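You operate a simulated robot arm through the tools that you are given. There is no shell and no other tool. Be economical: measure what you need, move in short steps, check, and stop when the job is done.

You run a simulated robot arm. Do the job below in one go: nothing can be reset, and whatever is moved stays where it is left.

Task
Change the filter's stained candle for the new one in the rack.
Fine: the old one stands in the rack; screw the new one home; leave the clean one tight; lid back on; spill nothing, break nothing.

It is judged by the outcome, as a careful person would: the job done as asked, and still so three seconds after it is handed in. It fails if anything else is knocked over, pushed out of place, dropped, spilled or broken. Lids that push on must go on centred and level and be pressed home; caps that screw on are set level and turned clockwise until they are tight.

Robot
A 7-joint arm with a two-finger parallel gripper, fixed in place. Base frame: the origin is at the foot of the arm, x ahead of it, y to its left, z up; the work surface is at about z = 0.58. Lengths are in m, angles in degrees, forces in N, time in s.
With the tool pointing down near the work surface it reaches from about 0.1 to 0.7 m from the base axis. Its first joint turns from -166.0 to 166.0 degrees. Payload 1.57 kg.
The TCP is the grasp point between the finger pads, 0.03 m short of the fingertips. In the tool frame z runs along the fingers and y along their closing line. Largest opening 0.11 m; finger width 0.024, thickness 0.012; the body of the gripper, 0.048 by 0.112 m, starts 0.078 m behind the TCP.
Orientation is that of the tool frame in the base frame, as a unit quaternion [x, y, z, w]. With the fingers straight down and closing along the base's y, the tool's x points along the base's -x, its y along +y and its z along -z.

Tools
- The arm moves only by the tool servo_tool. Its arguments are lists of equal length, an entry for each row: "translation": the shift along the tool's x, y, z in units of 25 mm (1.0 is 25 mm), a list of three; "dr": the turn, a rotation vector about the tool's x, y, z in units of 8 degrees (1.0 is 8 degrees), a list of three; "jaw": the opening, from 0 (shut) to 1 (fully open). In form: {"translation": [[x, y, z], ...], "dr": [[ax, ay, az], ...], "jaw": [jaw, ...]}. A call has 1 to 20 rows; each row shifts and turns the commanded pose from where the row before left it, along the tool's axes as they then stand. A call with a number of a shift or a turn outside -1 to 1 is refused whole. Each row takes 0.2 s and may step no farther than 0.05 m and 8.6 degrees from the row before; otherwise, or with a gripper value out of range, the whole call is refused. A pose out of reach is approached as far as the arm can. The call stops where the force on the tool passes 40 N (or 10 N more than at its start, if that is more) or the arm is blocked; 0.2 s more then pass. Each finger travels about 0.045 m/s and halts on what it meets, pressing with about 32 N; the grip force reading is that of the motor and also rises with nothing between the fingers. The clock runs only during rows and for 0.2 s after the last one: add rows that do not move to give the fingers time. It gives the time, the measured TCP pose, the force on the tool (base axes), the opening and the grip force at its end, in the units of the frame above (readings bear some noise), with the torque about the TCP (base axes, N m) and any sound that the robot's microphone picked up.
- Cameras (640 x 400 px; columns grow to the right, rows downward): "scene" is fixed at [0.3995, 0.6491, 1.6167]; the picture's right is [-1.00, -0.06, 0.00], its down [-0.05, 0.75, -0.66] and it looks along [0.04, -0.66, -0.75] (base axes); focal length 237 px, centre (320, 200). "wrist" rides on the gripper at [0.07, 0.016, -0.141] in the tool frame; the picture's right is [-0.23, 0.97, 0.00], its down [-0.86, -0.20, -0.48] and it looks along [-0.47, -0.11, 0.88] (tool axes); focal length 222 px, centre (320, 200). There is no depth. A picture from a camera that has moved, and an enlarged one, comes with that camera's place and axes in the base frame and with its lens.
- grab_frame(camera): a new picture of that camera. It takes no simulated time.
- move_column(by): slides the trunk up (or, below 0, down) by that many m; the arm rides with it, the base frame stays. It gives what a move gives, with no picture.
- inspect(camera, box): a new picture of the part [left, top, right, bottom] of that camera's present view, enlarged. It takes no simulated time.
- sign_off(): hands the job in; it is judged then, once.

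Go step by step. Nothing tells you positions but the pictures and the camera data: compare them with the known pose of the tool, close in by small moves and look again before you grip or let go. The budget is 120 turns and 64 pictures, counting those below and the enlarged ones. Unless the task says otherwise, let go and move clear before handing in, and close with one line.

The tools are called as name(argument=value, ...) on one line, values as JSON. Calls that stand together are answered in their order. servo_tool: Moves the arm, as the interface text tells. Its arguments: {"type":"object","properties":{"translation":{"type":"array","items":{"type":"array","items":{"type":"number"}}},"dr":{"type":"array","items":{"type":"array","items":{"type":"number"}}},"jaw":{"type":"array","items":{"type":"number"}}},"required":["translation","dr","jaw"]} The other tools are called the same way: move_column (by) slides the trunk up or down; grab_frame (camera) takes a picture; inspect (camera, box) takes an enlarged picture of a part of a camera's view; sign_off () hands the job in.

At the start:

```text
t: 0.0
tcp_pos: [0.3722, -0.0956, 1.3257]
tcp_rot: [0.0, 1.0, 0.0, 0.0]
wrist_force: [0.0, 0.7, 0.4]
wrist_torque: [0.0, -0.03, 0.02]
opening: 0.11
gripper_force: 0.1
trunk travel left (down, up): [-0.525, 0.065]
```

scene: 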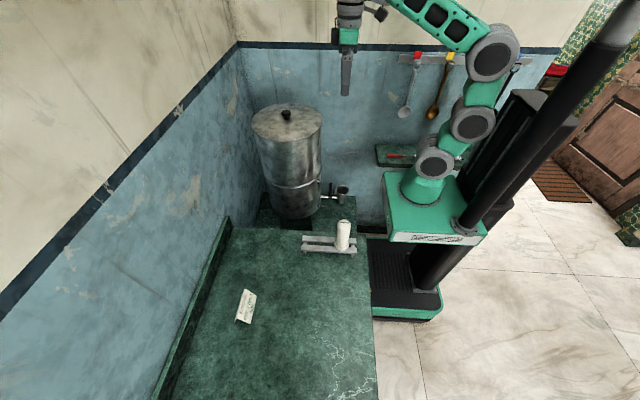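
wrist: 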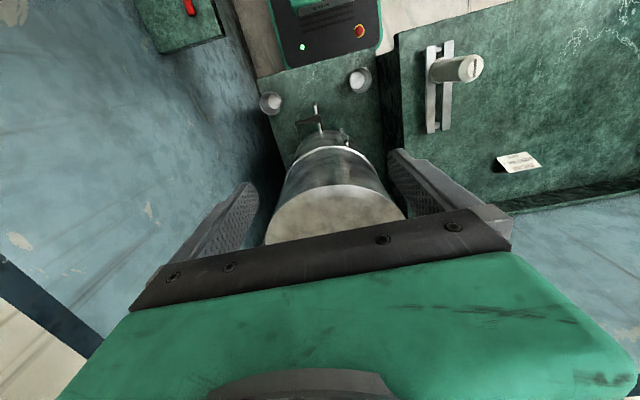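

I see a steel drum filter with a knobbed lid, a rack with a white candle in front of it, and a note. I'll look closer first.

inspect(camera="scene", box=[230, 90, 390, 190])

inspect(camera="scene", box=[230, 180, 390, 280])

inspect(camera="scene", box=[220, 280, 270, 330])

```text
4.00 times, centred on (310, 140) of scene
camera zoom: at [0.3995, 0.6491, 1.6167], right [-1.0, -0.06, 0.0], down [-0.05, 0.75, -0.66], along [0.04, -0.66, -0.75], focal length 949 px, centre (360, 440)
```

zoom: 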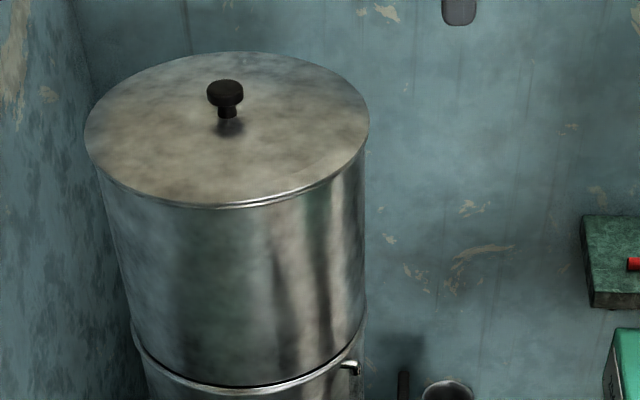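

```text
4.00 times, centred on (310, 230) of scene
camera zoom: at [0.3995, 0.6491, 1.6167], right [-1.0, -0.06, 0.0], down [-0.05, 0.75, -0.66], along [0.04, -0.66, -0.75], focal length 949 px, centre (360, 80)
```

zoom: 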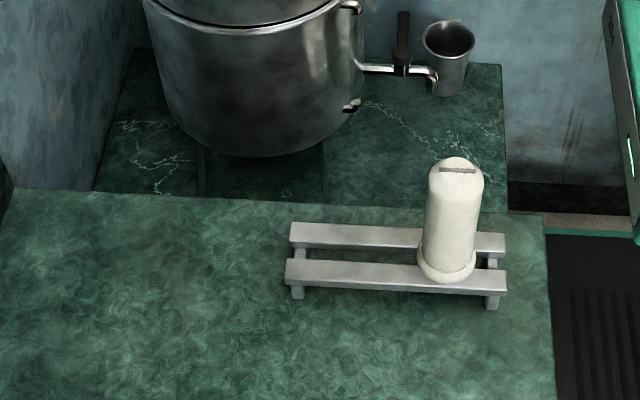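

```text
8.00 times, centred on (245, 305) of scene
camera zoom: at [0.3995, 0.6491, 1.6167], right [-1.0, -0.06, 0.0], down [-0.05, 0.75, -0.66], along [0.04, -0.66, -0.75], focal length 1898 px, centre (920, -640)
```

zoom: 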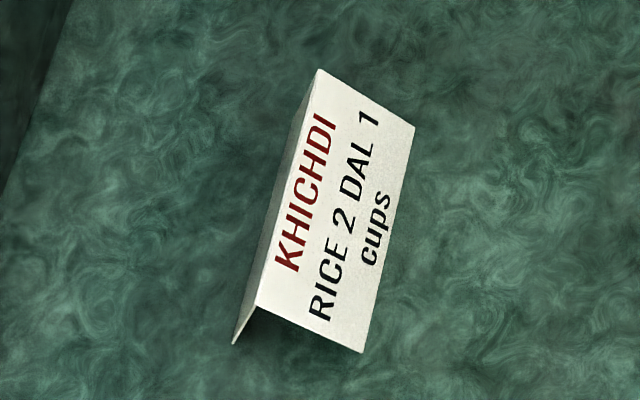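

The lid appears to be near (0.57, -0.1, 1.16) and the candle near (0.35, 0.18). I'll back the tool toward the base so the wrist camera sees the lid.

servo_tool(translation=[[1, 0, 0], [1, 0, 0], [1, 0, 0], [1, 0, 0], [1, 0, 0], [1, 0, 0]], dr=[[0, 0, 0], [0, 0, 0], [0, 0, 0], [0, 0, 0], [0, 0, 0], [0, 0, 0]], jaw=[1, 1, 1, 1, 1, 1])

grab_frame(camera="wrist")

```text
t: 1.4
tcp_pos: [0.222, -0.0955, 1.3262]
tcp_rot: [0.0, 1.0, 0.0, 0.0]
wrist_force: [0.3, 0.5, 0.0]
wrist_torque: [-0.02, 0.03, -0.01]
opening: 0.1097
gripper_force: 0.1
trunk travel left (down, up): [-0.525, 0.065]
```

```text
58 pictures are left
camera wrist: at [0.1517, -0.0793, 1.4657], right [0.23, 0.97, 0.0], down [0.86, -0.2, 0.48], along [0.47, -0.11, -0.88], focal length 222 px, centre (320, 200)
```

wrist: 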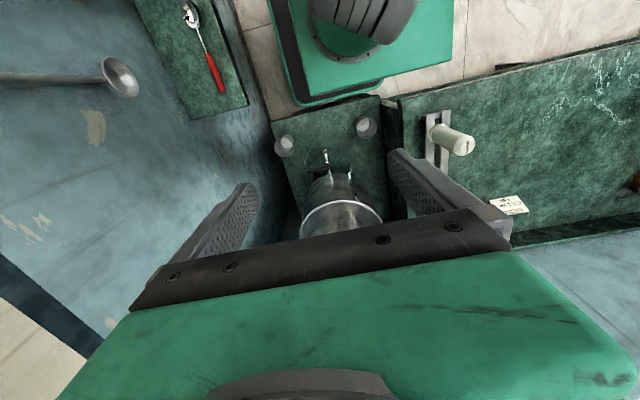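

The wrist camera looks forward with +x downward in its picture, so I need to be farther forward to see the lid. I'll raise the column and move ahead.

move_column(by=0.06)

servo_tool(translation=[[-1, 0, 0], [-1, 0, 0], [-1, 0, 0], [-1, 0, 0], [-1, 0, 0], [-1, 0, 0], [-1, 0, 0], [-1, 0, 0], [-1, 0, 0], [-1, 0, 0], [-1, 0, 0], [-1, 0, 0], [-1, 0, 0], [-1, 0, 0], [-1, 0, 0]], dr=[[0, 0, 0], [0, 0, 0], [0, 0, 0], [0, 0, 0], [0, 0, 0], [0, 0, 0], [0, 0, 0], [0, 0, 0], [0, 0, 0], [0, 0, 0], [0, 0, 0], [0, 0, 0], [0, 0, 0], [0, 0, 0], [0, 0, 0]], jaw=[1, 1, 1, 1, 1, 1, 1, 1, 1, 1, 1, 1, 1, 1, 1])

grab_frame(camera="wrist")

```text
t: 2.4
tcp_pos: [0.2231, -0.0961, 1.3856]
tcp_rot: [0.0, 1.0, 0.0, 0.0]
wrist_force: [0.1, -0.2, 0.6]
wrist_torque: [-0.02, 0.07, -0.02]
opening: 0.1103
gripper_force: 0.0
trunk travel left (down, up): [-0.585, 0.005]
```

```text
t: 5.2
tcp_pos: [0.542, -0.0972, 1.3853]
tcp_rot: [-0.001, 1.0, -0.002, 0.007]
wrist_force: [12.9, -2.9, -16.8]
wrist_torque: [0.26, 0.22, 0.07]
opening: 0.1098
gripper_force: 0.1
trunk travel left (down, up): [-0.585, 0.005]
stopped in row 13: the force on the tool passed its limit at 93 N (the readings are from after the stop); the commanded pose is now the measured one
```

```text
57 pictures are left
camera wrist: at [0.47, -0.0808, 1.5252], right [0.22, 0.97, 0.0], down [0.85, -0.19, 0.49], along [0.48, -0.11, -0.87], focal length 222 px, centre (320, 200)
```

wrist: 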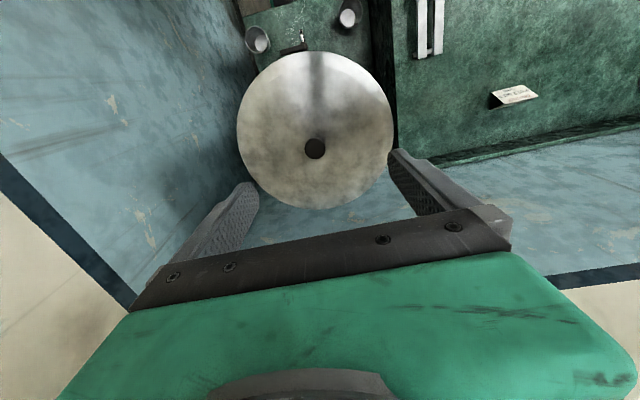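

The force limit tripped, so I'll check what was touched.

grab_frame(camera="scene")

```text
56 pictures are left
```

scene: 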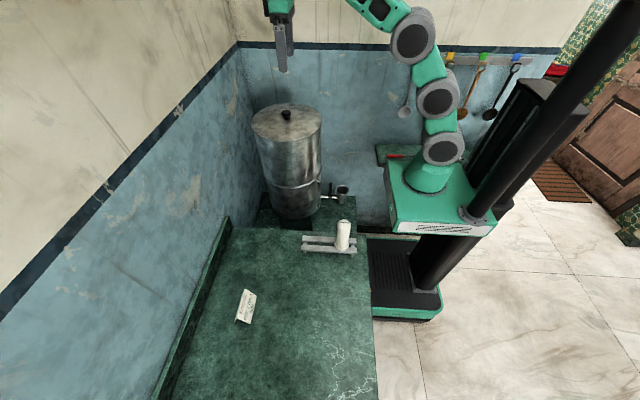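

The lid centre triangulates to about (0.57, -0.113, 1.163), radius about 0.128. Nothing seems displaced; I'll back off, lower the column and come forward gently.

servo_tool(translation=[[1, 0, 0], [1, 0, 0], [1, 0, 0]], dr=[[0, 0, 0], [0, 0, 0], [0, 0, 0]], jaw=[1, 1, 1])

move_column(by=-0.1)

servo_tool(translation=[[-1, 0, 0], [-1, 0, 0], [-1, 0, 0], [-0.8, 0, 0]], dr=[[0, 0, 0], [0, 0, 0], [0, 0, 0], [0, 0, 0]], jaw=[1, 1, 1, 1])

grab_frame(camera="wrist")

grab_frame(camera="scene")

```text
t: 6.0
tcp_pos: [0.465, -0.0978, 1.3862]
tcp_rot: [-0.002, 1.0, -0.001, 0.006]
wrist_force: [0.5, 0.0, 0.1]
wrist_torque: [0.02, 0.0, -0.03]
opening: 0.11
gripper_force: 0.0
trunk travel left (down, up): [-0.585, 0.005]
```

```text
t: 7.3
tcp_pos: [0.4678, -0.0977, 1.2864]
tcp_rot: [-0.002, 1.0, -0.001, 0.006]
wrist_force: [0.5, 0.2, 0.8]
wrist_torque: [-0.02, 0.01, -0.05]
opening: 0.11
gripper_force: 0.1
trunk travel left (down, up): [-0.485, 0.105]
```

```text
t: 8.2
tcp_pos: [0.5499, -0.0975, 1.2889]
tcp_rot: [-0.003, 1.0, -0.003, 0.016]
wrist_force: [13.2, -4.0, -18.6]
wrist_torque: [0.19, 0.28, 0.07]
opening: 0.1099
gripper_force: 0.1
out of reach, approached as far as the arm can: row 4
trunk travel left (down, up): [-0.485, 0.105]
stopped in row 4: the force on the tool passed its limit at 99 N (the readings are from after the stop); the commanded pose is now the measured one
```

```text
55 pictures are left
camera wrist: at [0.4751, -0.0812, 1.4253], right [0.22, 0.98, 0.0], down [0.84, -0.19, 0.51], along [0.49, -0.11, -0.86], focal length 222 px, centre (320, 200)
```

wrist: 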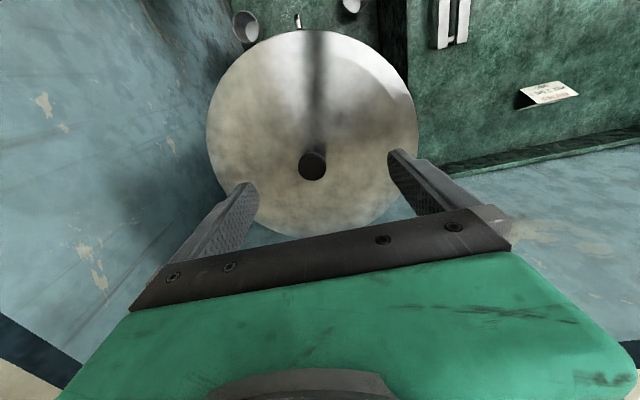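

```text
54 pictures are left
```

scene: 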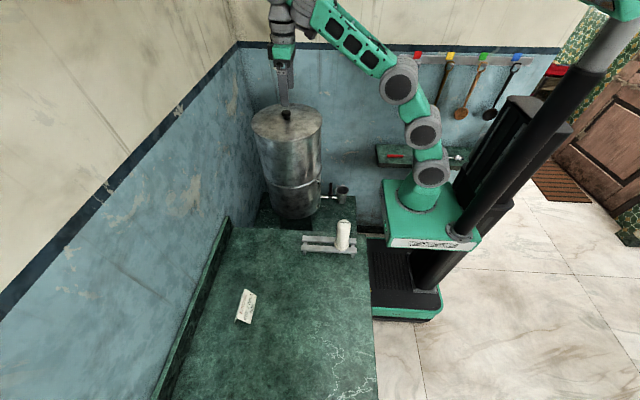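

The arm is just at its stretch limit when its base is low; raising the column and lowering the arm gives more reach. I'll back off, raise the column, then lower the arm.

servo_tool(translation=[[1, 0, 0], [1, 0, 0], [1, 0, 0], [1, 0, 0]], dr=[[0, 0, 0], [0, 0, 0], [0, 0, 0], [0, 0, 0]], jaw=[1, 1, 1, 1])

move_column(by=0.1)

servo_tool(translation=[[0, 0, 1], [0, 0, 1], [0, 0, 1], [0, 0, 1], [0, 0, 1], [0, 0, 1], [0, 0, 0]], dr=[[0, 0, 0], [0, -0.25, 0], [0, 0, 0], [0, 0, 0], [0, 0, 0], [0, 0, 0], [0, 0, 0]], jaw=[1, 1, 1, 1, 1, 1, 1])

```text
t: 9.2
tcp_pos: [0.4484, -0.0994, 1.2838]
tcp_rot: [-0.003, 1.0, -0.002, 0.013]
wrist_force: [-0.4, -0.5, 0.9]
wrist_torque: [-0.03, 0.01, -0.01]
opening: 0.1098
gripper_force: 0.1
trunk travel left (down, up): [-0.485, 0.105]
```

```text
t: 10.5
tcp_pos: [0.4502, -0.0975, 1.3833]
tcp_rot: [-0.002, 1.0, -0.002, 0.013]
wrist_force: [0.7, 0.3, 0.0]
wrist_torque: [-0.03, 0.01, 0.02]
opening: 0.1104
gripper_force: 0.2
trunk travel left (down, up): [-0.585, 0.005]
```

```text
t: 12.1
tcp_pos: [0.4576, -0.0987, 1.2332]
tcp_rot: [-0.003, 1.0, -0.003, 0.031]
wrist_force: [0.4, 0.2, 0.2]
wrist_torque: [0.02, 0.02, 0.02]
opening: 0.1102
gripper_force: 0.0
trunk travel left (down, up): [-0.585, 0.005]
```

I'll level the tool, then come over the knob at a safe height.

servo_tool(translation=[[0, 0, -0.7], [-1, -0.15, 0], [-1, -0.15, 0], [-1, -0.15, 0], [-1, -0.1, 0], [-0.4, 0, 0], [0, 0, 0]], dr=[[-0.043, 0.444, 0.043], [0, 0, 0], [0, 0, 0], [0, 0, 0], [0, 0, 0], [0, 0, 0], [0, 0, 0]], jaw=[1, 1, 1, 1, 1, 1, 1])

grab_frame(camera="wrist")

inspect(camera="scene", box=[230, 60, 390, 160])

```text
t: 13.7
tcp_pos: [0.5661, -0.1128, 1.2498]
tcp_rot: [0.0, 1.0, 0.0, 0.0]
wrist_force: [-0.9, -0.3, -0.4]
wrist_torque: [-0.01, 0.0, 0.02]
opening: 0.11
gripper_force: 0.0
trunk travel left (down, up): [-0.585, 0.005]
```

```text
53 pictures are left
camera wrist: at [0.4957, -0.0976, 1.3903], right [0.23, 0.97, 0.0], down [0.86, -0.2, 0.48], along [0.47, -0.11, -0.88], focal length 222 px, centre (320, 200)
```

wrist: 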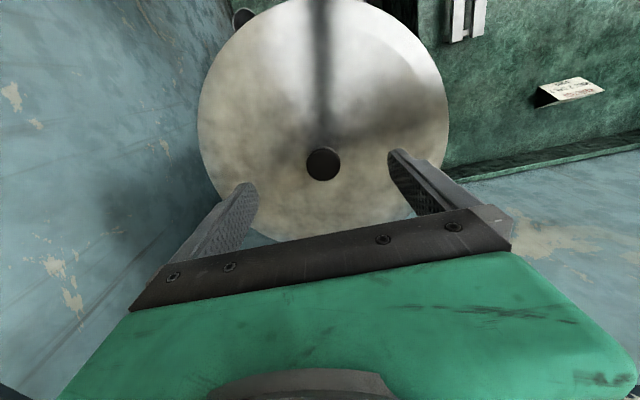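

```text
4.00 times, centred on (310, 110) of scene
camera zoom: at [0.3995, 0.6491, 1.6167], right [-1.0, -0.06, 0.0], down [-0.05, 0.75, -0.66], along [0.04, -0.66, -0.75], focal length 949 px, centre (360, 560)
```

zoom: 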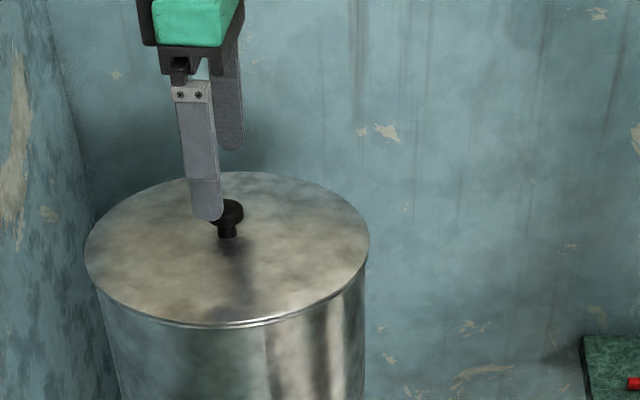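

The knob's centre is at about (0.559, -0.110), top about 1.205. I'll shift slightly, descend to z 1.208 and grip.

servo_tool(translation=[[0.28, 0.1, 0], [0, 0, 0.6], [0, 0, 0.6], [0, 0, 0.45], [0, 0, 0]], dr=[[0, 0, 0], [0, 0, 0], [0, 0, 0], [0, 0, 0], [0, 0, 0]], jaw=[1, 1, 1, 0.6, 0.45])

inspect(camera="scene", box=[250, 80, 330, 130])

grab_frame(camera="wrist")

```text
t: 14.9
tcp_pos: [0.5585, -0.111, 1.2092]
tcp_rot: [-0.001, 1.0, 0.0, 0.0]
wrist_force: [0.0, 1.1, -0.2]
wrist_torque: [0.0, -0.01, 0.03]
opening: 0.0599
gripper_force: 0.0
trunk travel left (down, up): [-0.585, 0.005]
```

```text
8.00 times, centred on (290, 105) of scene
camera zoom: at [0.3995, 0.6491, 1.6167], right [-1.0, -0.06, 0.0], down [-0.05, 0.75, -0.66], along [0.04, -0.66, -0.75], focal length 1898 px, centre (560, 960)
```

zoom: 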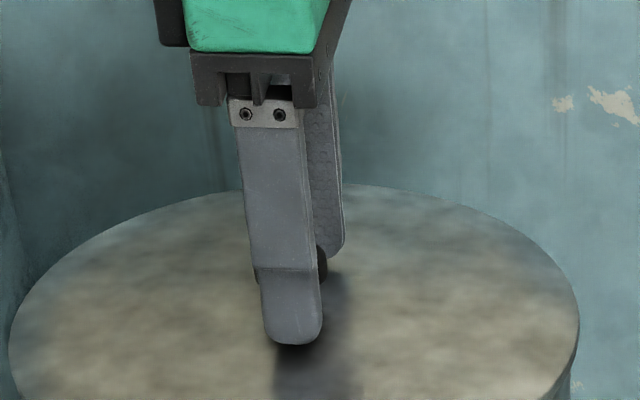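

```text
50 pictures are left
camera wrist: at [0.4885, -0.095, 1.3495], right [0.23, 0.97, 0.0], down [0.86, -0.2, 0.48], along [0.47, -0.11, -0.88], focal length 222 px, centre (320, 200)
```

wrist: 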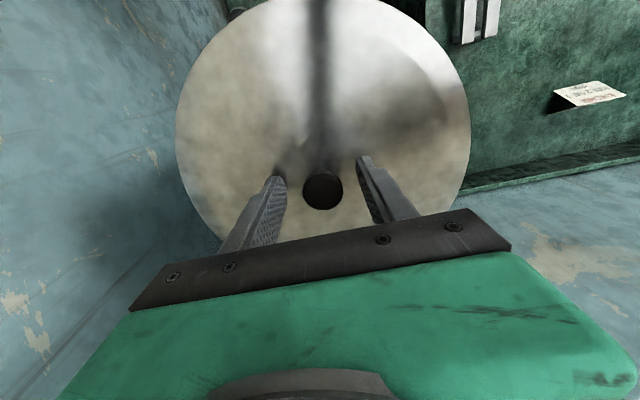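

Centred over the knob; I'll close and lift gently.

servo_tool(translation=[[0, 0, 0], [0, 0, 0], [0, 0, 0], [0, 0, 0], [0, 0, 0]], dr=[[0, 0, 0], [0, 0, 0], [0, 0, 0], [0, 0, 0], [0, 0, 0]], jaw=[0.3, 0.1, 0, 0, 0])

servo_tool(translation=[[0, 0, -0.2], [0, 0, -0.3], [0, 0, -0.4], [0, 0, -0.5]], dr=[[0, 0, 0], [0, 0, 0], [0, 0, 0], [0, 0, 0]], jaw=[0, 0, 0, 0])

inspect(camera="scene", box=[230, 60, 390, 160])

```text
t: 16.1
tcp_pos: [0.5593, -0.1109, 1.2101]
tcp_rot: [0.001, 1.0, 0.0, 0.001]
wrist_force: [0.7, 1.0, 0.6]
wrist_torque: [-0.03, -0.03, 0.01]
opening: 0.0299
gripper_force: 32.6
trunk travel left (down, up): [-0.585, 0.005]
```

```text
t: 17.1
tcp_pos: [0.56, -0.1117, 1.2444]
tcp_rot: [0.0, 1.0, 0.0, 0.0]
wrist_force: [-0.5, 0.1, -2.6]
wrist_torque: [0.02, -0.02, 0.01]
opening: 0.03
gripper_force: 32.7
trunk travel left (down, up): [-0.585, 0.005]
```

```text
4.00 times, centred on (310, 110) of scene
camera zoom: at [0.3995, 0.6491, 1.6167], right [-1.0, -0.06, 0.0], down [-0.05, 0.75, -0.66], along [0.04, -0.66, -0.75], focal length 949 px, centre (360, 560)
```

zoom: 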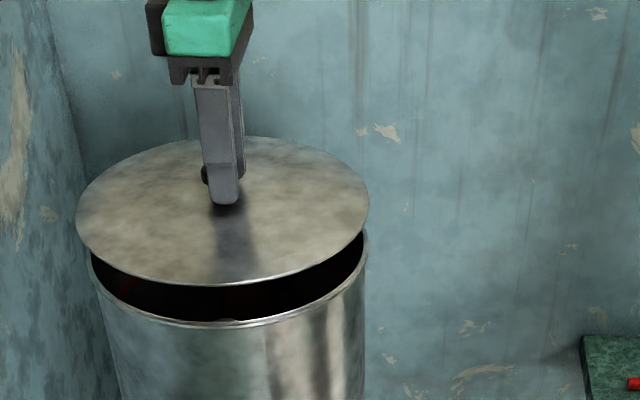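

The lid is in hand and light. I'll raise it and carry it towards free counter at about (0.41, 0.43).

servo_tool(translation=[[0, 0, -1], [0, 0, -1], [0.27, 0.98, 0], [0.27, 0.98, 0], [0.27, 0.98, 0], [0.27, 0.98, 0], [0.27, 0.98, 0], [0.27, 0.98, 0], [0.27, 0.98, 0], [0.27, 0.98, 0], [0.27, 0.98, 0], [0.27, 0.98, 0], [0.27, 0.98, 0], [0.27, 0.98, 0], [0.27, 0.98, 0], [0.27, 0.98, 0]], dr=[[0, 0, 0], [0, 0, 0], [0, 0, 0], [0, 0, 0], [0, 0, 0], [0, 0, 0], [0, 0, 0], [0, 0, 0], [0, 0, 0], [0, 0, 0], [0, 0, 0], [0, 0, 0], [0, 0, 0], [0, 0, 0], [0, 0, 0], [0, 0, 0]], jaw=[0, 0, 0, 0, 0, 0, 0, 0, 0, 0, 0, 0, 0, 0, 0, 0])

servo_tool(translation=[[0.27, 0.98, 0], [0.27, 0.98, 0], [0.27, 0.98, 0], [0.27, 0.98, 0], [0.27, 0.98, 0], [0.27, 0.98, 0], [0.27, 0.98, 0], [0.27, 0.98, 0], [0, 0, 0]], dr=[[0, 0, 0], [0, 0, 0], [0, 0, 0], [0, 0, 0], [0, 0, 0], [0, 0, 0], [0, 0, 0], [0, 0, 0], [0, 0, 0]], jaw=[0, 0, 0, 0, 0, 0, 0, 0, 0])

grab_frame(camera="scene")

grab_frame(camera="wrist")

```text
t: 20.5
tcp_pos: [0.4643, 0.2337, 1.2945]
tcp_rot: [0.0, 1.0, -0.001, -0.002]
wrist_force: [-0.3, -1.4, -2.8]
wrist_torque: [-0.01, 0.03, 0.04]
opening: 0.03
gripper_force: 31.8
trunk travel left (down, up): [-0.585, 0.005]
```

```text
t: 22.5
tcp_pos: [0.4103, 0.4294, 1.2944]
tcp_rot: [0.0, 1.0, 0.0, 0.0]
wrist_force: [0.8, -0.7, -2.4]
wrist_torque: [0.02, 0.03, -0.04]
opening: 0.03
gripper_force: 31.8
trunk travel left (down, up): [-0.585, 0.005]
```

```text
48 pictures are left
```

scene: 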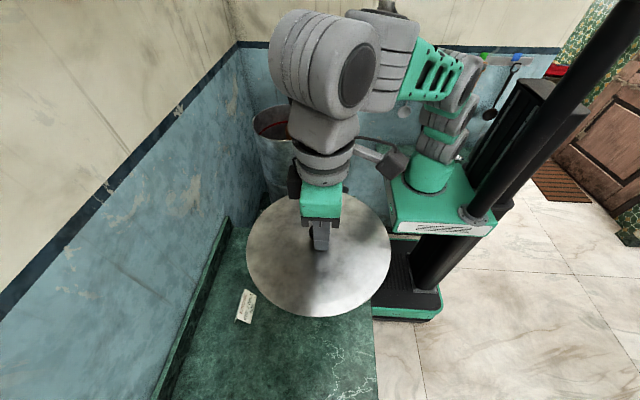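

```text
47 pictures are left
camera wrist: at [0.3397, 0.4443, 1.4346], right [0.23, 0.97, 0.0], down [0.86, -0.2, 0.48], along [0.47, -0.11, -0.88], focal length 222 px, centre (320, 200)
```

wrist: 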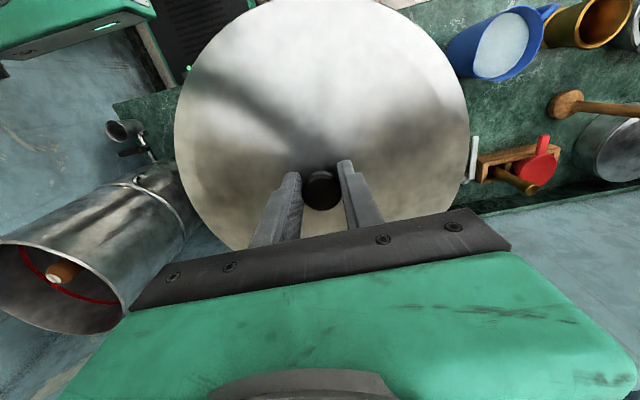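

Other items stand on the counter only beyond y ≈ 0.75, so this spot is free. The old candle (brown) is visible in the drum. I'll lower the lid with the arm.

servo_tool(translation=[[0, 0, 1], [0, 0, 1], [0, 0, 1], [0, 0, 1], [0, 0, 1], [0, 0, 1], [0, 0, 1], [0, 0, 1], [0, 0, 1], [0, 0, 1], [0, 0, 1], [0, 0, 1], [0, 0, 0]], dr=[[0, 0, 0], [0, 0, 0], [0, 0, 0], [0, 0, 0], [0, 0, 0], [0, 0, 0], [0, 0, 0], [0, 0, 0], [0, 0, 0], [0, 0, 0], [0, 0, 0], [0, 0, 0], [0, 0, 0]], jaw=[0, 0, 0, 0, 0, 0, 0, 0, 0, 0, 0, 0, 0])

grab_frame(camera="scene")

grab_frame(camera="wrist")

```text
t: 25.3
tcp_pos: [0.4096, 0.428, 0.9947]
tcp_rot: [0.0, 1.0, 0.0, 0.001]
wrist_force: [-0.2, 0.0, -2.2]
wrist_torque: [-0.01, 0.02, 0.03]
opening: 0.03
gripper_force: 32.1
trunk travel left (down, up): [-0.585, 0.005]
```

```text
46 pictures are left
```

scene: 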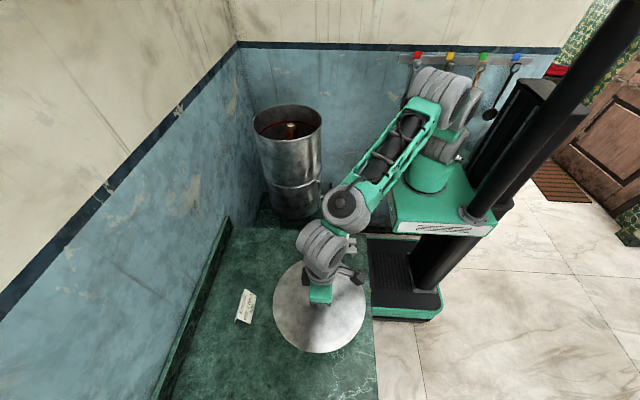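

```text
45 pictures are left
camera wrist: at [0.3392, 0.4441, 1.1345], right [0.23, 0.97, 0.0], down [0.86, -0.2, 0.48], along [0.47, -0.11, -0.88], focal length 222 px, centre (320, 200)
```

wrist: 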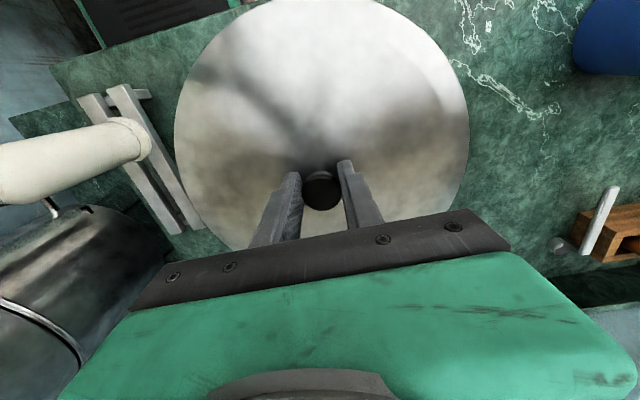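

Clearances are good. I'll lower the last bit slowly until contact.

servo_tool(translation=[[0, 0, 1], [0, 0, 1], [0, 0, 0.6], [0, 0, 0.4], [0, 0, 0.4], [0, 0, 0]], dr=[[0, 0, 0], [0, 0, 0], [0, 0, 0], [0, 0, 0], [0, 0, 0], [0, 0, 0]], jaw=[0, 0, 0, 0, 0, 0])

inspect(camera="scene", box=[230, 220, 390, 370])

```text
t: 26.7
tcp_pos: [0.4094, 0.4285, 0.9091]
tcp_rot: [0.0, 1.0, 0.001, 0.001]
wrist_force: [0.3, 0.0, -2.9]
wrist_torque: [-0.01, 0.04, 0.02]
opening: 0.0301
gripper_force: 32.0
trunk travel left (down, up): [-0.585, 0.005]
```

```text
2.67 times, centred on (310, 295) of scene
camera zoom: at [0.3995, 0.6491, 1.6167], right [-1.0, -0.06, 0.0], down [-0.05, 0.75, -0.66], along [0.04, -0.66, -0.75], focal length 632 px, centre (347, -53)
```

zoom: 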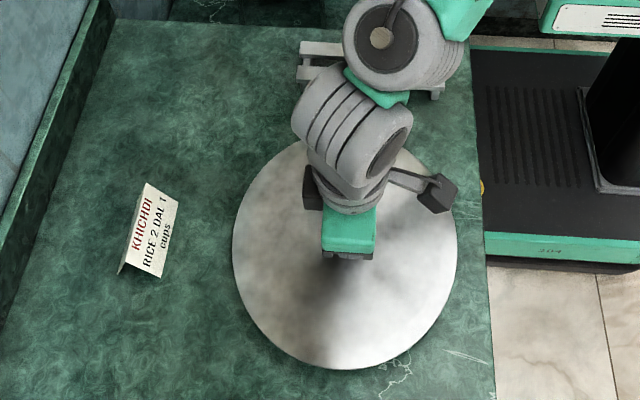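

servo_tool(translation=[[0, 0, 0.3], [0, 0, 0.3], [0, 0, 0]], dr=[[0, 0, 0], [0, 0, 0], [0, 0, 0]], jaw=[0, 0, 0])

servo_tool(translation=[[0, 0, 0.1], [0, 0, 0.1], [0, 0, 0]], dr=[[0, 0, 0], [0, 0, 0], [0, 0, 0]], jaw=[0, 0, 0])

servo_tool(translation=[[0, 0, 0.1], [0, 0, 0.1], [0, 0, 0]], dr=[[0, 0, 0], [0, 0, 0], [0, 0, 0]], jaw=[0, 0, 0])

```text
t: 27.5
tcp_pos: [0.4096, 0.4289, 0.8942]
tcp_rot: [0.0, 1.0, 0.0, 0.0]
wrist_force: [0.5, -0.8, -2.7]
wrist_torque: [0.0, 0.03, -0.01]
opening: 0.0302
gripper_force: 31.1
trunk travel left (down, up): [-0.585, 0.005]
```

```text
t: 28.3
tcp_pos: [0.4103, 0.4285, 0.8891]
tcp_rot: [0.0, 1.0, 0.0, 0.0]
wrist_force: [-0.2, 0.2, -2.5]
wrist_torque: [-0.03, 0.04, -0.03]
opening: 0.0302
gripper_force: 31.6
trunk travel left (down, up): [-0.585, 0.005]
```

```text
t: 29.1
tcp_pos: [0.4099, 0.4282, 0.8839]
tcp_rot: [0.0, 1.0, -0.001, 0.0]
wrist_force: [-0.2, 0.2, -2.0]
wrist_torque: [-0.02, 0.01, 0.02]
opening: 0.0299
gripper_force: 32.3
trunk travel left (down, up): [-0.585, 0.005]
```

servo_tool(translation=[[0, 0, 0.15], [0, 0, 0.15], [0, 0, 0]], dr=[[0, 0, 0], [0, 0, 0], [0, 0, 0]], jaw=[0, 0, 0])

inspect(camera="scene", box=[260, 250, 380, 370])

```text
t: 29.9
tcp_pos: [0.4101, 0.4286, 0.8773]
tcp_rot: [0.0, 1.0, -0.001, 0.0]
wrist_force: [0.6, 0.4, -2.4]
wrist_torque: [0.0, 0.01, -0.01]
opening: 0.0303
gripper_force: 32.0
trunk travel left (down, up): [-0.585, 0.005]
```

```text
3.33 times, centred on (320, 310) of scene
camera zoom: at [0.3995, 0.6491, 1.6167], right [-1.0, -0.06, 0.0], down [-0.05, 0.75, -0.66], along [0.04, -0.66, -0.75], focal length 791 px, centre (320, -167)
```

zoom: 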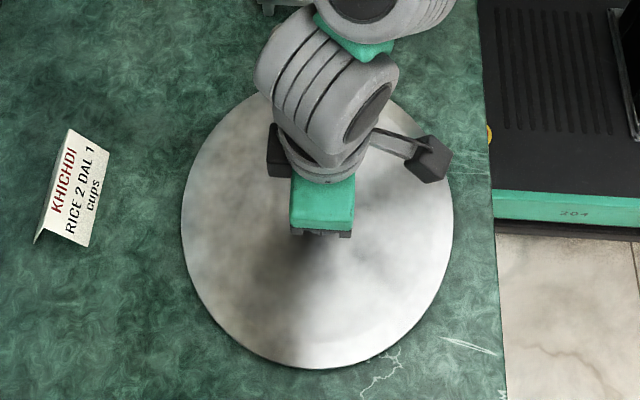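

Not touching yet; I continue down in small steps.

servo_tool(translation=[[0, 0, 0.15], [0, 0, 0.15], [0, 0, 0]], dr=[[0, 0, 0], [0, 0, 0], [0, 0, 0]], jaw=[0, 0, 0])

servo_tool(translation=[[0, 0, 0.15], [0, 0, 0.15], [0, 0, 0]], dr=[[0, 0, 0], [0, 0, 0], [0, 0, 0]], jaw=[0, 0, 0])

servo_tool(translation=[[0, 0, 0.15], [0, 0, 0.15], [0, 0, 0]], dr=[[0, 0, 0], [0, 0, 0], [0, 0, 0]], jaw=[0, 0, 0])

```text
t: 30.7
tcp_pos: [0.4103, 0.429, 0.8724]
tcp_rot: [0.001, 1.0, 0.002, 0.001]
wrist_force: [-2.1, -2.9, 18.1]
wrist_torque: [-0.14, 0.49, -0.05]
opening: 0.0301
gripper_force: 32.1
trunk travel left (down, up): [-0.585, 0.005]
```

```text
t: 31.5
tcp_pos: [0.4101, 0.4288, 0.8658]
tcp_rot: [0.0, 1.0, 0.003, 0.003]
wrist_force: [1.7, -2.1, 38.5]
wrist_torque: [-0.5, 0.56, -0.08]
opening: 0.0302
gripper_force: 32.2
trunk travel left (down, up): [-0.585, 0.005]
```

```text
t: 31.9
tcp_pos: [0.4111, 0.4328, 0.8661]
tcp_rot: [0.001, 1.0, 0.004, 0.003]
wrist_force: [0.0, -2.6, 16.4]
wrist_torque: [-0.95, 1.0, -0.09]
opening: 0.0299
gripper_force: 32.4
trunk travel left (down, up): [-0.585, 0.005]
stopped in row 1: the force on the tool passed its limit at 52 N (the readings are from after the stop); the commanded pose is now the measured one
```

The lid rests on the counter. I'll ease up 2 mm and open.

servo_tool(translation=[[0, 0, -0.1], [0, 0, 0], [0, 0, 0], [0, 0, 0], [0, 0, 0]], dr=[[0, 0, 0], [0, 0, 0], [0, 0, 0], [0, 0, 0], [0, 0, 0]], jaw=[0, 0.15, 0.4, 0.6, 0.6])

servo_tool(translation=[[0, 0, -0.5], [0, 0, -1], [0, 0, -1], [0, 0, -1], [0, 0, -1], [0, 0, -1], [0, 0, -1], [0, 0, -1], [0, 0, -1], [0, 0, -1], [0, 0, -1], [0, 0, -1], [0, 0, 0]], dr=[[0, 0, 0], [0, 0, 0], [0, 0, 0], [0, 0, 0], [0, 0, 0], [0, 0, 0], [0, 0, 0], [0, 0, 0], [0, 0, 0], [0, 0, 0], [0, 0, 0], [0, 0, 0], [0, 0, 0]], jaw=[0.7, 0.8, 1, 1, 1, 1, 1, 1, 1, 1, 1, 1, 1])

grab_frame(camera="wrist")

```text
t: 33.1
tcp_pos: [0.4112, 0.4316, 0.8657]
tcp_rot: [0.0, 1.0, 0.003, 0.001]
wrist_force: [-1.9, 2.4, 5.0]
wrist_torque: [-0.16, 0.04, -0.05]
opening: 0.0639
gripper_force: 0.1
trunk travel left (down, up): [-0.585, 0.005]
```

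```text
t: 35.9
tcp_pos: [0.41, 0.4295, 1.1533]
tcp_rot: [0.0, 1.0, 0.002, 0.002]
wrist_force: [-1.1, 1.1, 0.5]
wrist_torque: [-0.02, 0.0, 0.01]
opening: 0.1097
gripper_force: 0.0
trunk travel left (down, up): [-0.585, 0.005]
```

```text
42 pictures are left
camera wrist: at [0.3396, 0.4445, 1.2935], right [0.23, 0.97, 0.01], down [0.85, -0.2, 0.48], along [0.47, -0.1, -0.88], focal length 222 px, centre (320, 200)
```

wrist: 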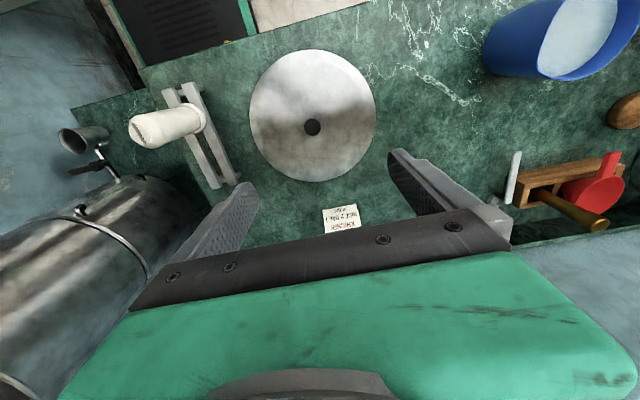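

The lid lies safely. Now I go back over the drum to look at the old candle.

servo_tool(translation=[[0, 0, -1], [0, 0, -1], [0, 0, -1], [0, 0, -1], [0, 0, -0.7], [-0.27, -0.98, 0], [-0.27, -0.98, 0], [-0.27, -0.98, 0], [-0.27, -0.98, 0], [-0.27, -0.98, 0], [-0.27, -0.98, 0], [-0.27, -0.98, 0], [-0.27, -0.98, 0], [-0.27, -0.98, 0], [-0.27, -0.98, 0], [-0.27, -0.98, 0]], dr=[[0.03, 0.03, 0], [0, 0, 0], [0, 0, 0], [0, 0, 0], [0, 0, 0], [0, 0, 0], [0, 0, 0], [0, 0, 0], [0, 0, 0], [0, 0, 0], [0, 0, 0], [0, 0, 0], [0, 0, 0], [0, 0, 0], [0, 0, 0], [0, 0, 0]], jaw=[1, 1, 1, 1, 1, 1, 1, 1, 1, 1, 1, 1, 1, 1, 1, 1])

servo_tool(translation=[[-0.27, -0.98, 0], [-0.27, -0.98, 0], [-0.27, -0.98, 0], [-0.27, -0.98, 0], [-0.27, -0.98, 0], [-0.27, -0.98, 0], [-0.27, -0.98, 0], [-0.27, -0.98, 0], [-0.27, -0.98, 0], [-0.27, -0.98, 0], [-0.27, -0.98, 0], [0, 0, 0]], dr=[[0, 0, 0], [0, 0, 0], [0, 0, 0], [0, 0, 0], [0, 0, 0], [0, 0, 0], [0, 0, 0], [0, 0, 0], [0, 0, 0], [0, 0, 0], [0, 0, 0], [0, 0, 0]], jaw=[1, 1, 1, 1, 1, 1, 1, 1, 1, 1, 1, 1])

grab_frame(camera="wrist")

inspect(camera="scene", box=[240, 70, 340, 170])

```text
t: 39.3
tcp_pos: [0.4852, 0.1597, 1.2709]
tcp_rot: [-0.001, 1.0, 0.001, 0.0]
wrist_force: [-0.2, 0.1, -0.3]
wrist_torque: [-0.01, -0.03, -0.02]
opening: 0.1099
gripper_force: 0.1
trunk travel left (down, up): [-0.585, 0.005]
```

```text
t: 41.9
tcp_pos: [0.5595, -0.1095, 1.2704]
tcp_rot: [0.0, 1.0, 0.0, 0.0]
wrist_force: [0.5, -0.3, -0.5]
wrist_torque: [-0.01, 0.01, 0.0]
opening: 0.1101
gripper_force: 0.1
trunk travel left (down, up): [-0.585, 0.005]
```

```text
41 pictures are left
camera wrist: at [0.4896, -0.0943, 1.4106], right [0.23, 0.97, 0.0], down [0.86, -0.2, 0.48], along [0.47, -0.11, -0.88], focal length 222 px, centre (320, 200)
```

wrist: 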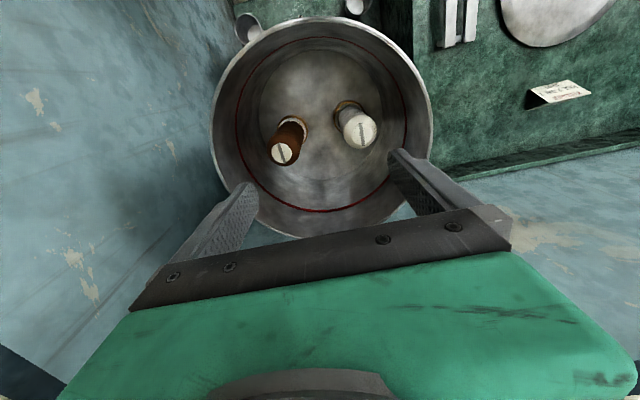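

```text
4.00 times, centred on (290, 120) of scene
camera zoom: at [0.3995, 0.6491, 1.6167], right [-1.0, -0.06, 0.0], down [-0.05, 0.75, -0.66], along [0.04, -0.66, -0.75], focal length 949 px, centre (440, 520)
```

zoom: 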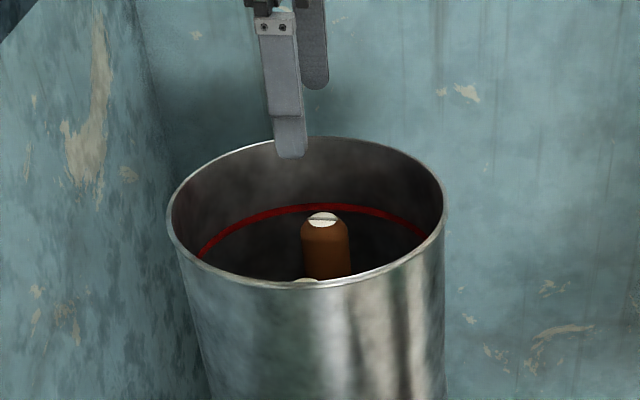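

There are two candles in the drum: the stained brown one at about (0.562, -0.159), top 1.122, and a clean white one at (0.559, -0.056) to be left alone. I'll move over the brown one and turn the hand 90° so the fingers close along x, clear of the white candle.

servo_tool(translation=[[-0.05, -1, 0], [-0.05, -0.98, 0], [0, 0, 0], [0, 0, 0], [0, 0, 0], [0, 0, 0], [0, 0, 0], [0, 0, 0], [0, 0, 0], [0, 0, 0], [0, 0, 0], [0, 0, 0], [0, 0, 0], [0, 0, 0], [0, 0, 0]], dr=[[0, 0, 0], [0, 0, 0], [0, 0, 0.9375], [0, 0, 0.9375], [0, 0, 0.9375], [0, 0, 0.9375], [0, 0, 0.9375], [0, 0, 0.9375], [0, 0, 0.9375], [0, 0, 0.9375], [0, 0, 0.9375], [0, 0, 0.9375], [0, 0, 0.9375], [0, 0, 0.9375], [0, 0, 0]], jaw=[1, 1, 1, 1, 1, 1, 1, 1, 1, 1, 1, 1, 1, 0.7, 0.65])

grab_frame(camera="wrist")

grab_frame(camera="scene")

```text
t: 45.1
tcp_pos: [0.5624, -0.1592, 1.2704]
tcp_rot: [0.708, 0.706, 0.0, -0.001]
wrist_force: [-0.9, -1.1, 0.0]
wrist_torque: [-0.01, 0.02, -0.03]
opening: 0.0717
gripper_force: 0.0
trunk travel left (down, up): [-0.585, 0.005]
```

```text
39 pictures are left
camera wrist: at [0.5775, -0.0903, 1.4104], right [0.97, -0.23, 0.0], down [-0.2, -0.86, 0.48], along [-0.11, -0.46, -0.88], focal length 222 px, centre (320, 200)
```

wrist: 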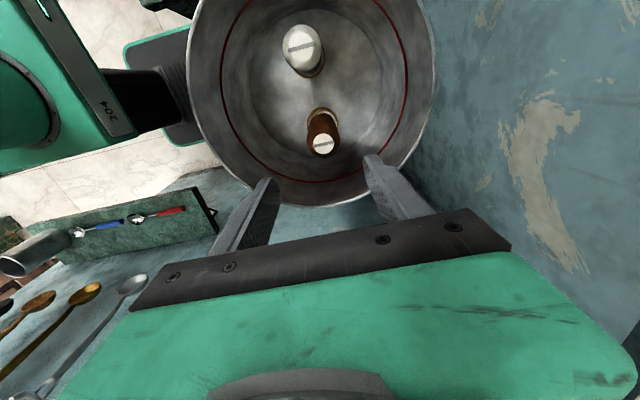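

```text
38 pictures are left
```

scene: 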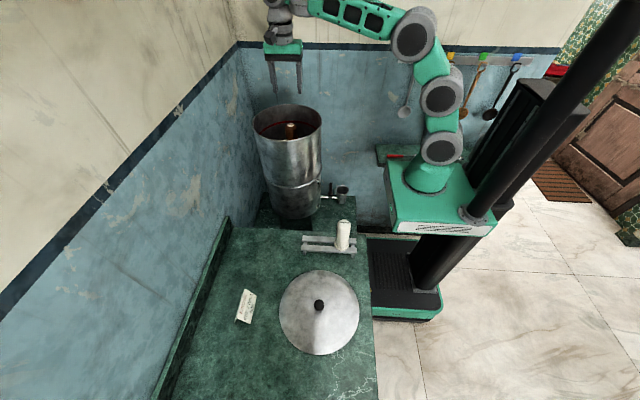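

Fingers now straddle the candle along x. Descending into the drum with a 65 mm opening.

servo_tool(translation=[[0, 0, 1], [0, 0, 1], [0, 0, 1], [0, 0, 1], [0, 0, 1], [0, 0, 1], [0, 0, 1], [0, 0, 0.3], [0, 0, 0]], dr=[[0, 0, 0], [0, 0, 0], [0, 0, 0], [0, 0, 0], [0, 0, 0], [0, 0, 0], [0, 0, 0], [0, 0, 0], [0, 0, 0]], jaw=[0.6, 0.6, 0.6, 0.6, 0.6, 0.6, 0.6, 0.6, 0.6])

grab_frame(camera="wrist")

inspect(camera="scene", box=[240, 70, 340, 170])

```text
t: 47.1
tcp_pos: [0.5596, -0.1595, 1.0886]
tcp_rot: [0.707, 0.707, 0.0, 0.0]
wrist_force: [-0.7, -0.2, -0.1]
wrist_torque: [0.0, 0.01, 0.02]
opening: 0.0658
gripper_force: 0.1
trunk travel left (down, up): [-0.585, 0.005]
```

```text
37 pictures are left
camera wrist: at [0.5769, -0.0903, 1.2282], right [0.97, -0.23, 0.0], down [-0.2, -0.86, 0.48], along [-0.11, -0.47, -0.88], focal length 222 px, centre (320, 200)
```

wrist: 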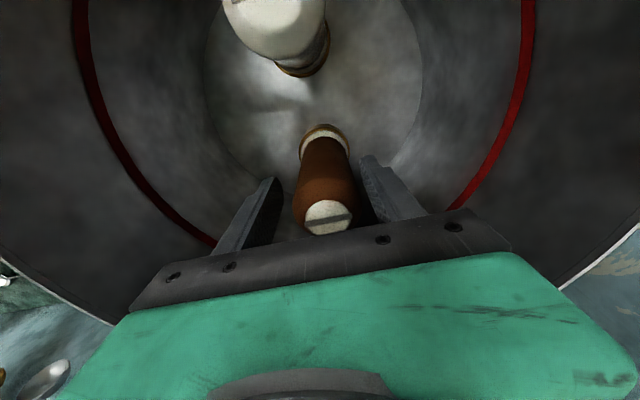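

```text
4.00 times, centred on (290, 120) of scene
camera zoom: at [0.3995, 0.6491, 1.6167], right [-1.0, -0.06, 0.0], down [-0.05, 0.75, -0.66], along [0.04, -0.66, -0.75], focal length 949 px, centre (440, 520)
```

zoom: 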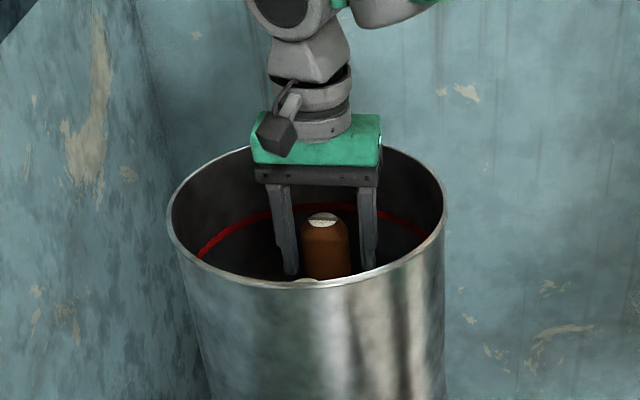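

Well placed. Closing on the candle.

servo_tool(translation=[[0, 0, 0], [0, 0, 0], [0, 0, 0], [0, 0, 0]], dr=[[0, 0, 0], [0, 0, 0], [0, 0, 0], [0, 0, 0]], jaw=[0.4, 0.2, 0, 0])

servo_tool(translation=[[0, 0, 0], [0, 0, 0], [0, 0, 0], [0, 0, 0], [0, 0, 0]], dr=[[0, 0, -0.5], [0, 0, -0.8], [0, 0, -0.9], [0, 0, -0.9], [0, 0, 0]], jaw=[0, 0, 0, 0, 0])

```text
t: 48.1
tcp_pos: [0.5648, -0.1585, 1.0872]
tcp_rot: [0.707, 0.707, 0.0, 0.001]
wrist_force: [21.4, -0.4, 0.2]
wrist_torque: [0.02, -0.78, 0.12]
opening: 0.0484
gripper_force: 29.4
trunk travel left (down, up): [-0.585, 0.005]
```

```text
t: 49.3
tcp_pos: [0.5628, -0.1601, 1.0882]
tcp_rot: [0.538, 0.843, 0.0, -0.001]
wrist_force: [15.4, -2.9, 8.2]
wrist_torque: [-0.44, -0.59, 0.08]
opening: 0.0482
gripper_force: 32.1
trunk travel left (down, up): [-0.585, 0.005]
```

The candle seems about 3 mm further in +x (side force). I'll recentre and check the candle's rotation.

servo_tool(translation=[[-0.05, 0.11, 0], [0, 0, 0]], dr=[[0, 0, 0], [0, 0, 0]], jaw=[0, 0])

grab_frame(camera="wrist")

```text
t: 49.9
tcp_pos: [0.5616, -0.1604, 1.0884]
tcp_rot: [0.539, 0.842, 0.001, -0.001]
wrist_force: [-1.0, -3.8, 11.7]
wrist_torque: [-0.56, 0.05, 0.0]
opening: 0.0483
gripper_force: 32.4
trunk travel left (down, up): [-0.585, 0.005]
```

```text
35 pictures are left
camera wrist: at [0.5481, -0.0905, 1.2283], right [0.98, 0.2, 0.0], down [0.18, -0.86, 0.48], along [0.09, -0.47, -0.88], focal length 222 px, centre (320, 200)
```

wrist: 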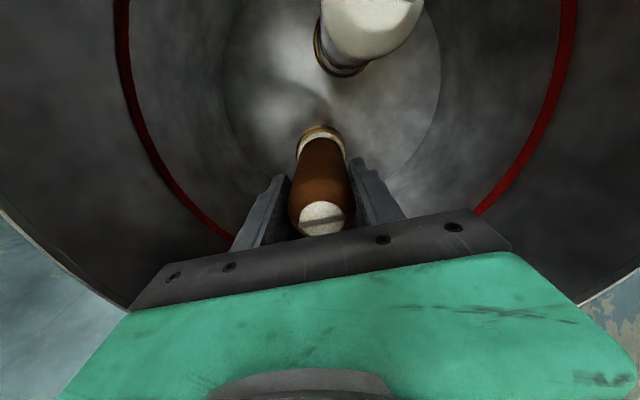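

The candle turns with the hand. Continuing counter-clockwise, easing upward a little to follow the thread.

servo_tool(translation=[[0, 0, -0.04], [0, 0, -0.005], [0, 0, -0.005], [0, 0, -0.005], [0, 0, -0.005], [0, 0, -0.005], [0, 0, -0.005], [0, 0, -0.005], [0, 0, -0.005], [0, 0, -0.005], [0, 0, -0.005], [0, 0, -0.005], [0, 0, -0.005], [0, 0, 0]], dr=[[0, 0, 0], [0, 0, -0.9], [0, 0, -0.9], [0, 0, -0.9], [0, 0, -0.9], [0, 0, -0.9], [0, 0, -0.9], [0, 0, -0.9], [0, 0, -0.9], [0, 0, -0.9], [0, 0, -0.9], [0, 0, -0.9], [0, 0, -0.9], [0, 0, 0]], jaw=[0, 0, 0, 0, 0, 0, 0, 0, 0, 0, 0, 0, 0, 0])

servo_tool(translation=[[0, 0, 0], [0, 0, -0.005], [0, 0, -0.005], [0, 0, -0.005], [0, 0, -0.005], [0, 0, -0.005], [0, 0, -0.005], [0, 0, -0.005], [0, 0, -0.005], [0, 0, 0]], dr=[[0, 0, 0], [0, 0, -0.9], [0, 0, -0.9], [0, 0, -0.9], [0, 0, -0.9], [0, 0, -0.9], [0, 0, -0.9], [0, 0, -0.9], [0, 0, -0.9], [0, 0, 0]], jaw=[0, 0, 0, 0, 0, 0, 0, 0, 0, 0])

```text
t: 51.8
tcp_pos: [0.5656, -0.1658, 1.0889]
tcp_rot: [0.121, 0.993, 0.001, 0.0]
wrist_force: [-5.0, -33.8, -2.9]
wrist_torque: [-1.14, 0.11, -0.04]
opening: 0.047
gripper_force: 31.9
trunk travel left (down, up): [-0.585, 0.005]
stopped in row 9: the force on the tool passed its limit at 41 N (the readings are from after the stop); the commanded pose is now the measured one
```

```text
t: 52.7
tcp_pos: [0.5653, -0.1644, 1.0884]
tcp_rot: [-0.02, 1.0, 0.001, 0.001]
wrist_force: [-6.1, -43.1, -3.6]
wrist_torque: [-1.3, 0.38, -0.01]
opening: 0.0472
gripper_force: 31.9
trunk travel left (down, up): [-0.585, 0.005]
stopped in row 4: the force on the tool passed its limit at 45 N (the readings are from after the stop); the commanded pose is now the measured one
```

There's a strong side force in -y. I'll look before moving further.

grab_frame(camera="wrist")

inspect(camera="scene", box=[240, 70, 340, 170])

```text
34 pictures are left
camera wrist: at [0.4943, -0.1515, 1.2284], right [0.19, 0.98, 0.0], down [0.86, -0.16, 0.48], along [0.47, -0.09, -0.88], focal length 222 px, centre (320, 200)
```

wrist: 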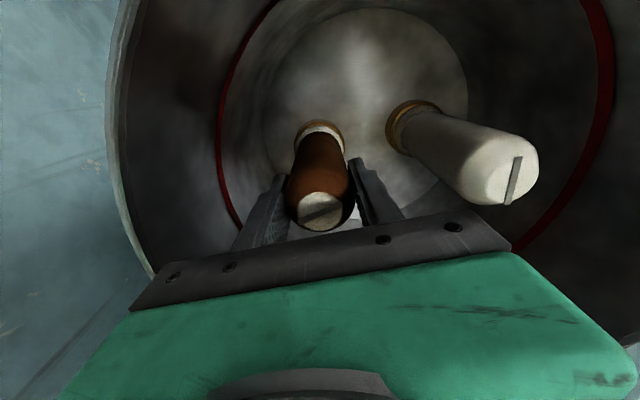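

```text
4.00 times, centred on (290, 120) of scene
camera zoom: at [0.3995, 0.6491, 1.6167], right [-1.0, -0.06, 0.0], down [-0.05, 0.75, -0.66], along [0.04, -0.66, -0.75], focal length 949 px, centre (440, 520)
```

zoom: 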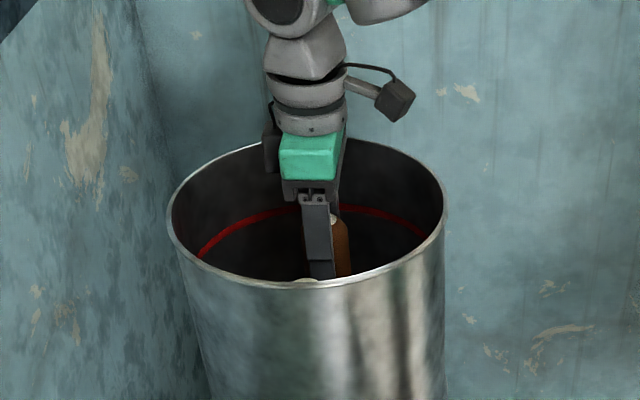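

Candle looks upright and is turning. I'll relieve the side force by shifting 3 mm in -y.

servo_tool(translation=[[0, -0.06, 0], [0, -0.06, 0], [0, 0, 0]], dr=[[0, 0, 0], [0, 0, 0], [0, 0, 0]], jaw=[0, 0, 0])

```text
t: 53.5
tcp_pos: [0.5669, -0.1646, 1.0892]
tcp_rot: [-0.023, 1.0, 0.0, 0.001]
wrist_force: [-7.8, -41.2, -4.6]
wrist_torque: [-1.05, 0.08, 0.04]
opening: 0.0471
gripper_force: 31.9
trunk travel left (down, up): [-0.585, 0.005]
```

No change, so I'll release the grip here and re-centre without load.

servo_tool(translation=[[0, 0, 0], [0, 0, 0], [0, 0, 0], [0, 0, 0]], dr=[[0, 0, 0], [0, 0, 0], [0, 0, 0], [0, 0, 0]], jaw=[0.5, 0.55, 0.6, 0.6])

inspect(camera="wrist", box=[220, 80, 420, 260])

```text
t: 54.5
tcp_pos: [0.567, -0.1594, 1.0893]
tcp_rot: [-0.026, 1.0, -0.001, 0.001]
wrist_force: [0.4, 0.5, 1.2]
wrist_torque: [0.0, -0.01, -0.01]
opening: 0.0661
gripper_force: 0.1
trunk travel left (down, up): [-0.585, 0.005]
```

```text
2.22 times, centred on (320, 170) of wrist
camera zoom: at [0.4953, -0.147, 1.2292], right [0.18, 0.98, 0.0], down [0.86, -0.15, 0.48], along [0.47, -0.09, -0.88], focal length 494 px, centre (320, 267)
```

zoom: 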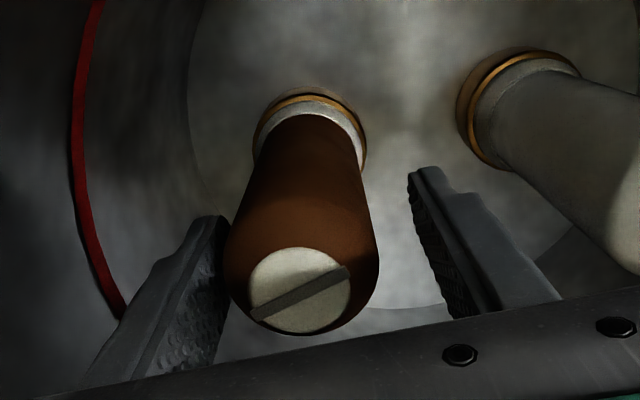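

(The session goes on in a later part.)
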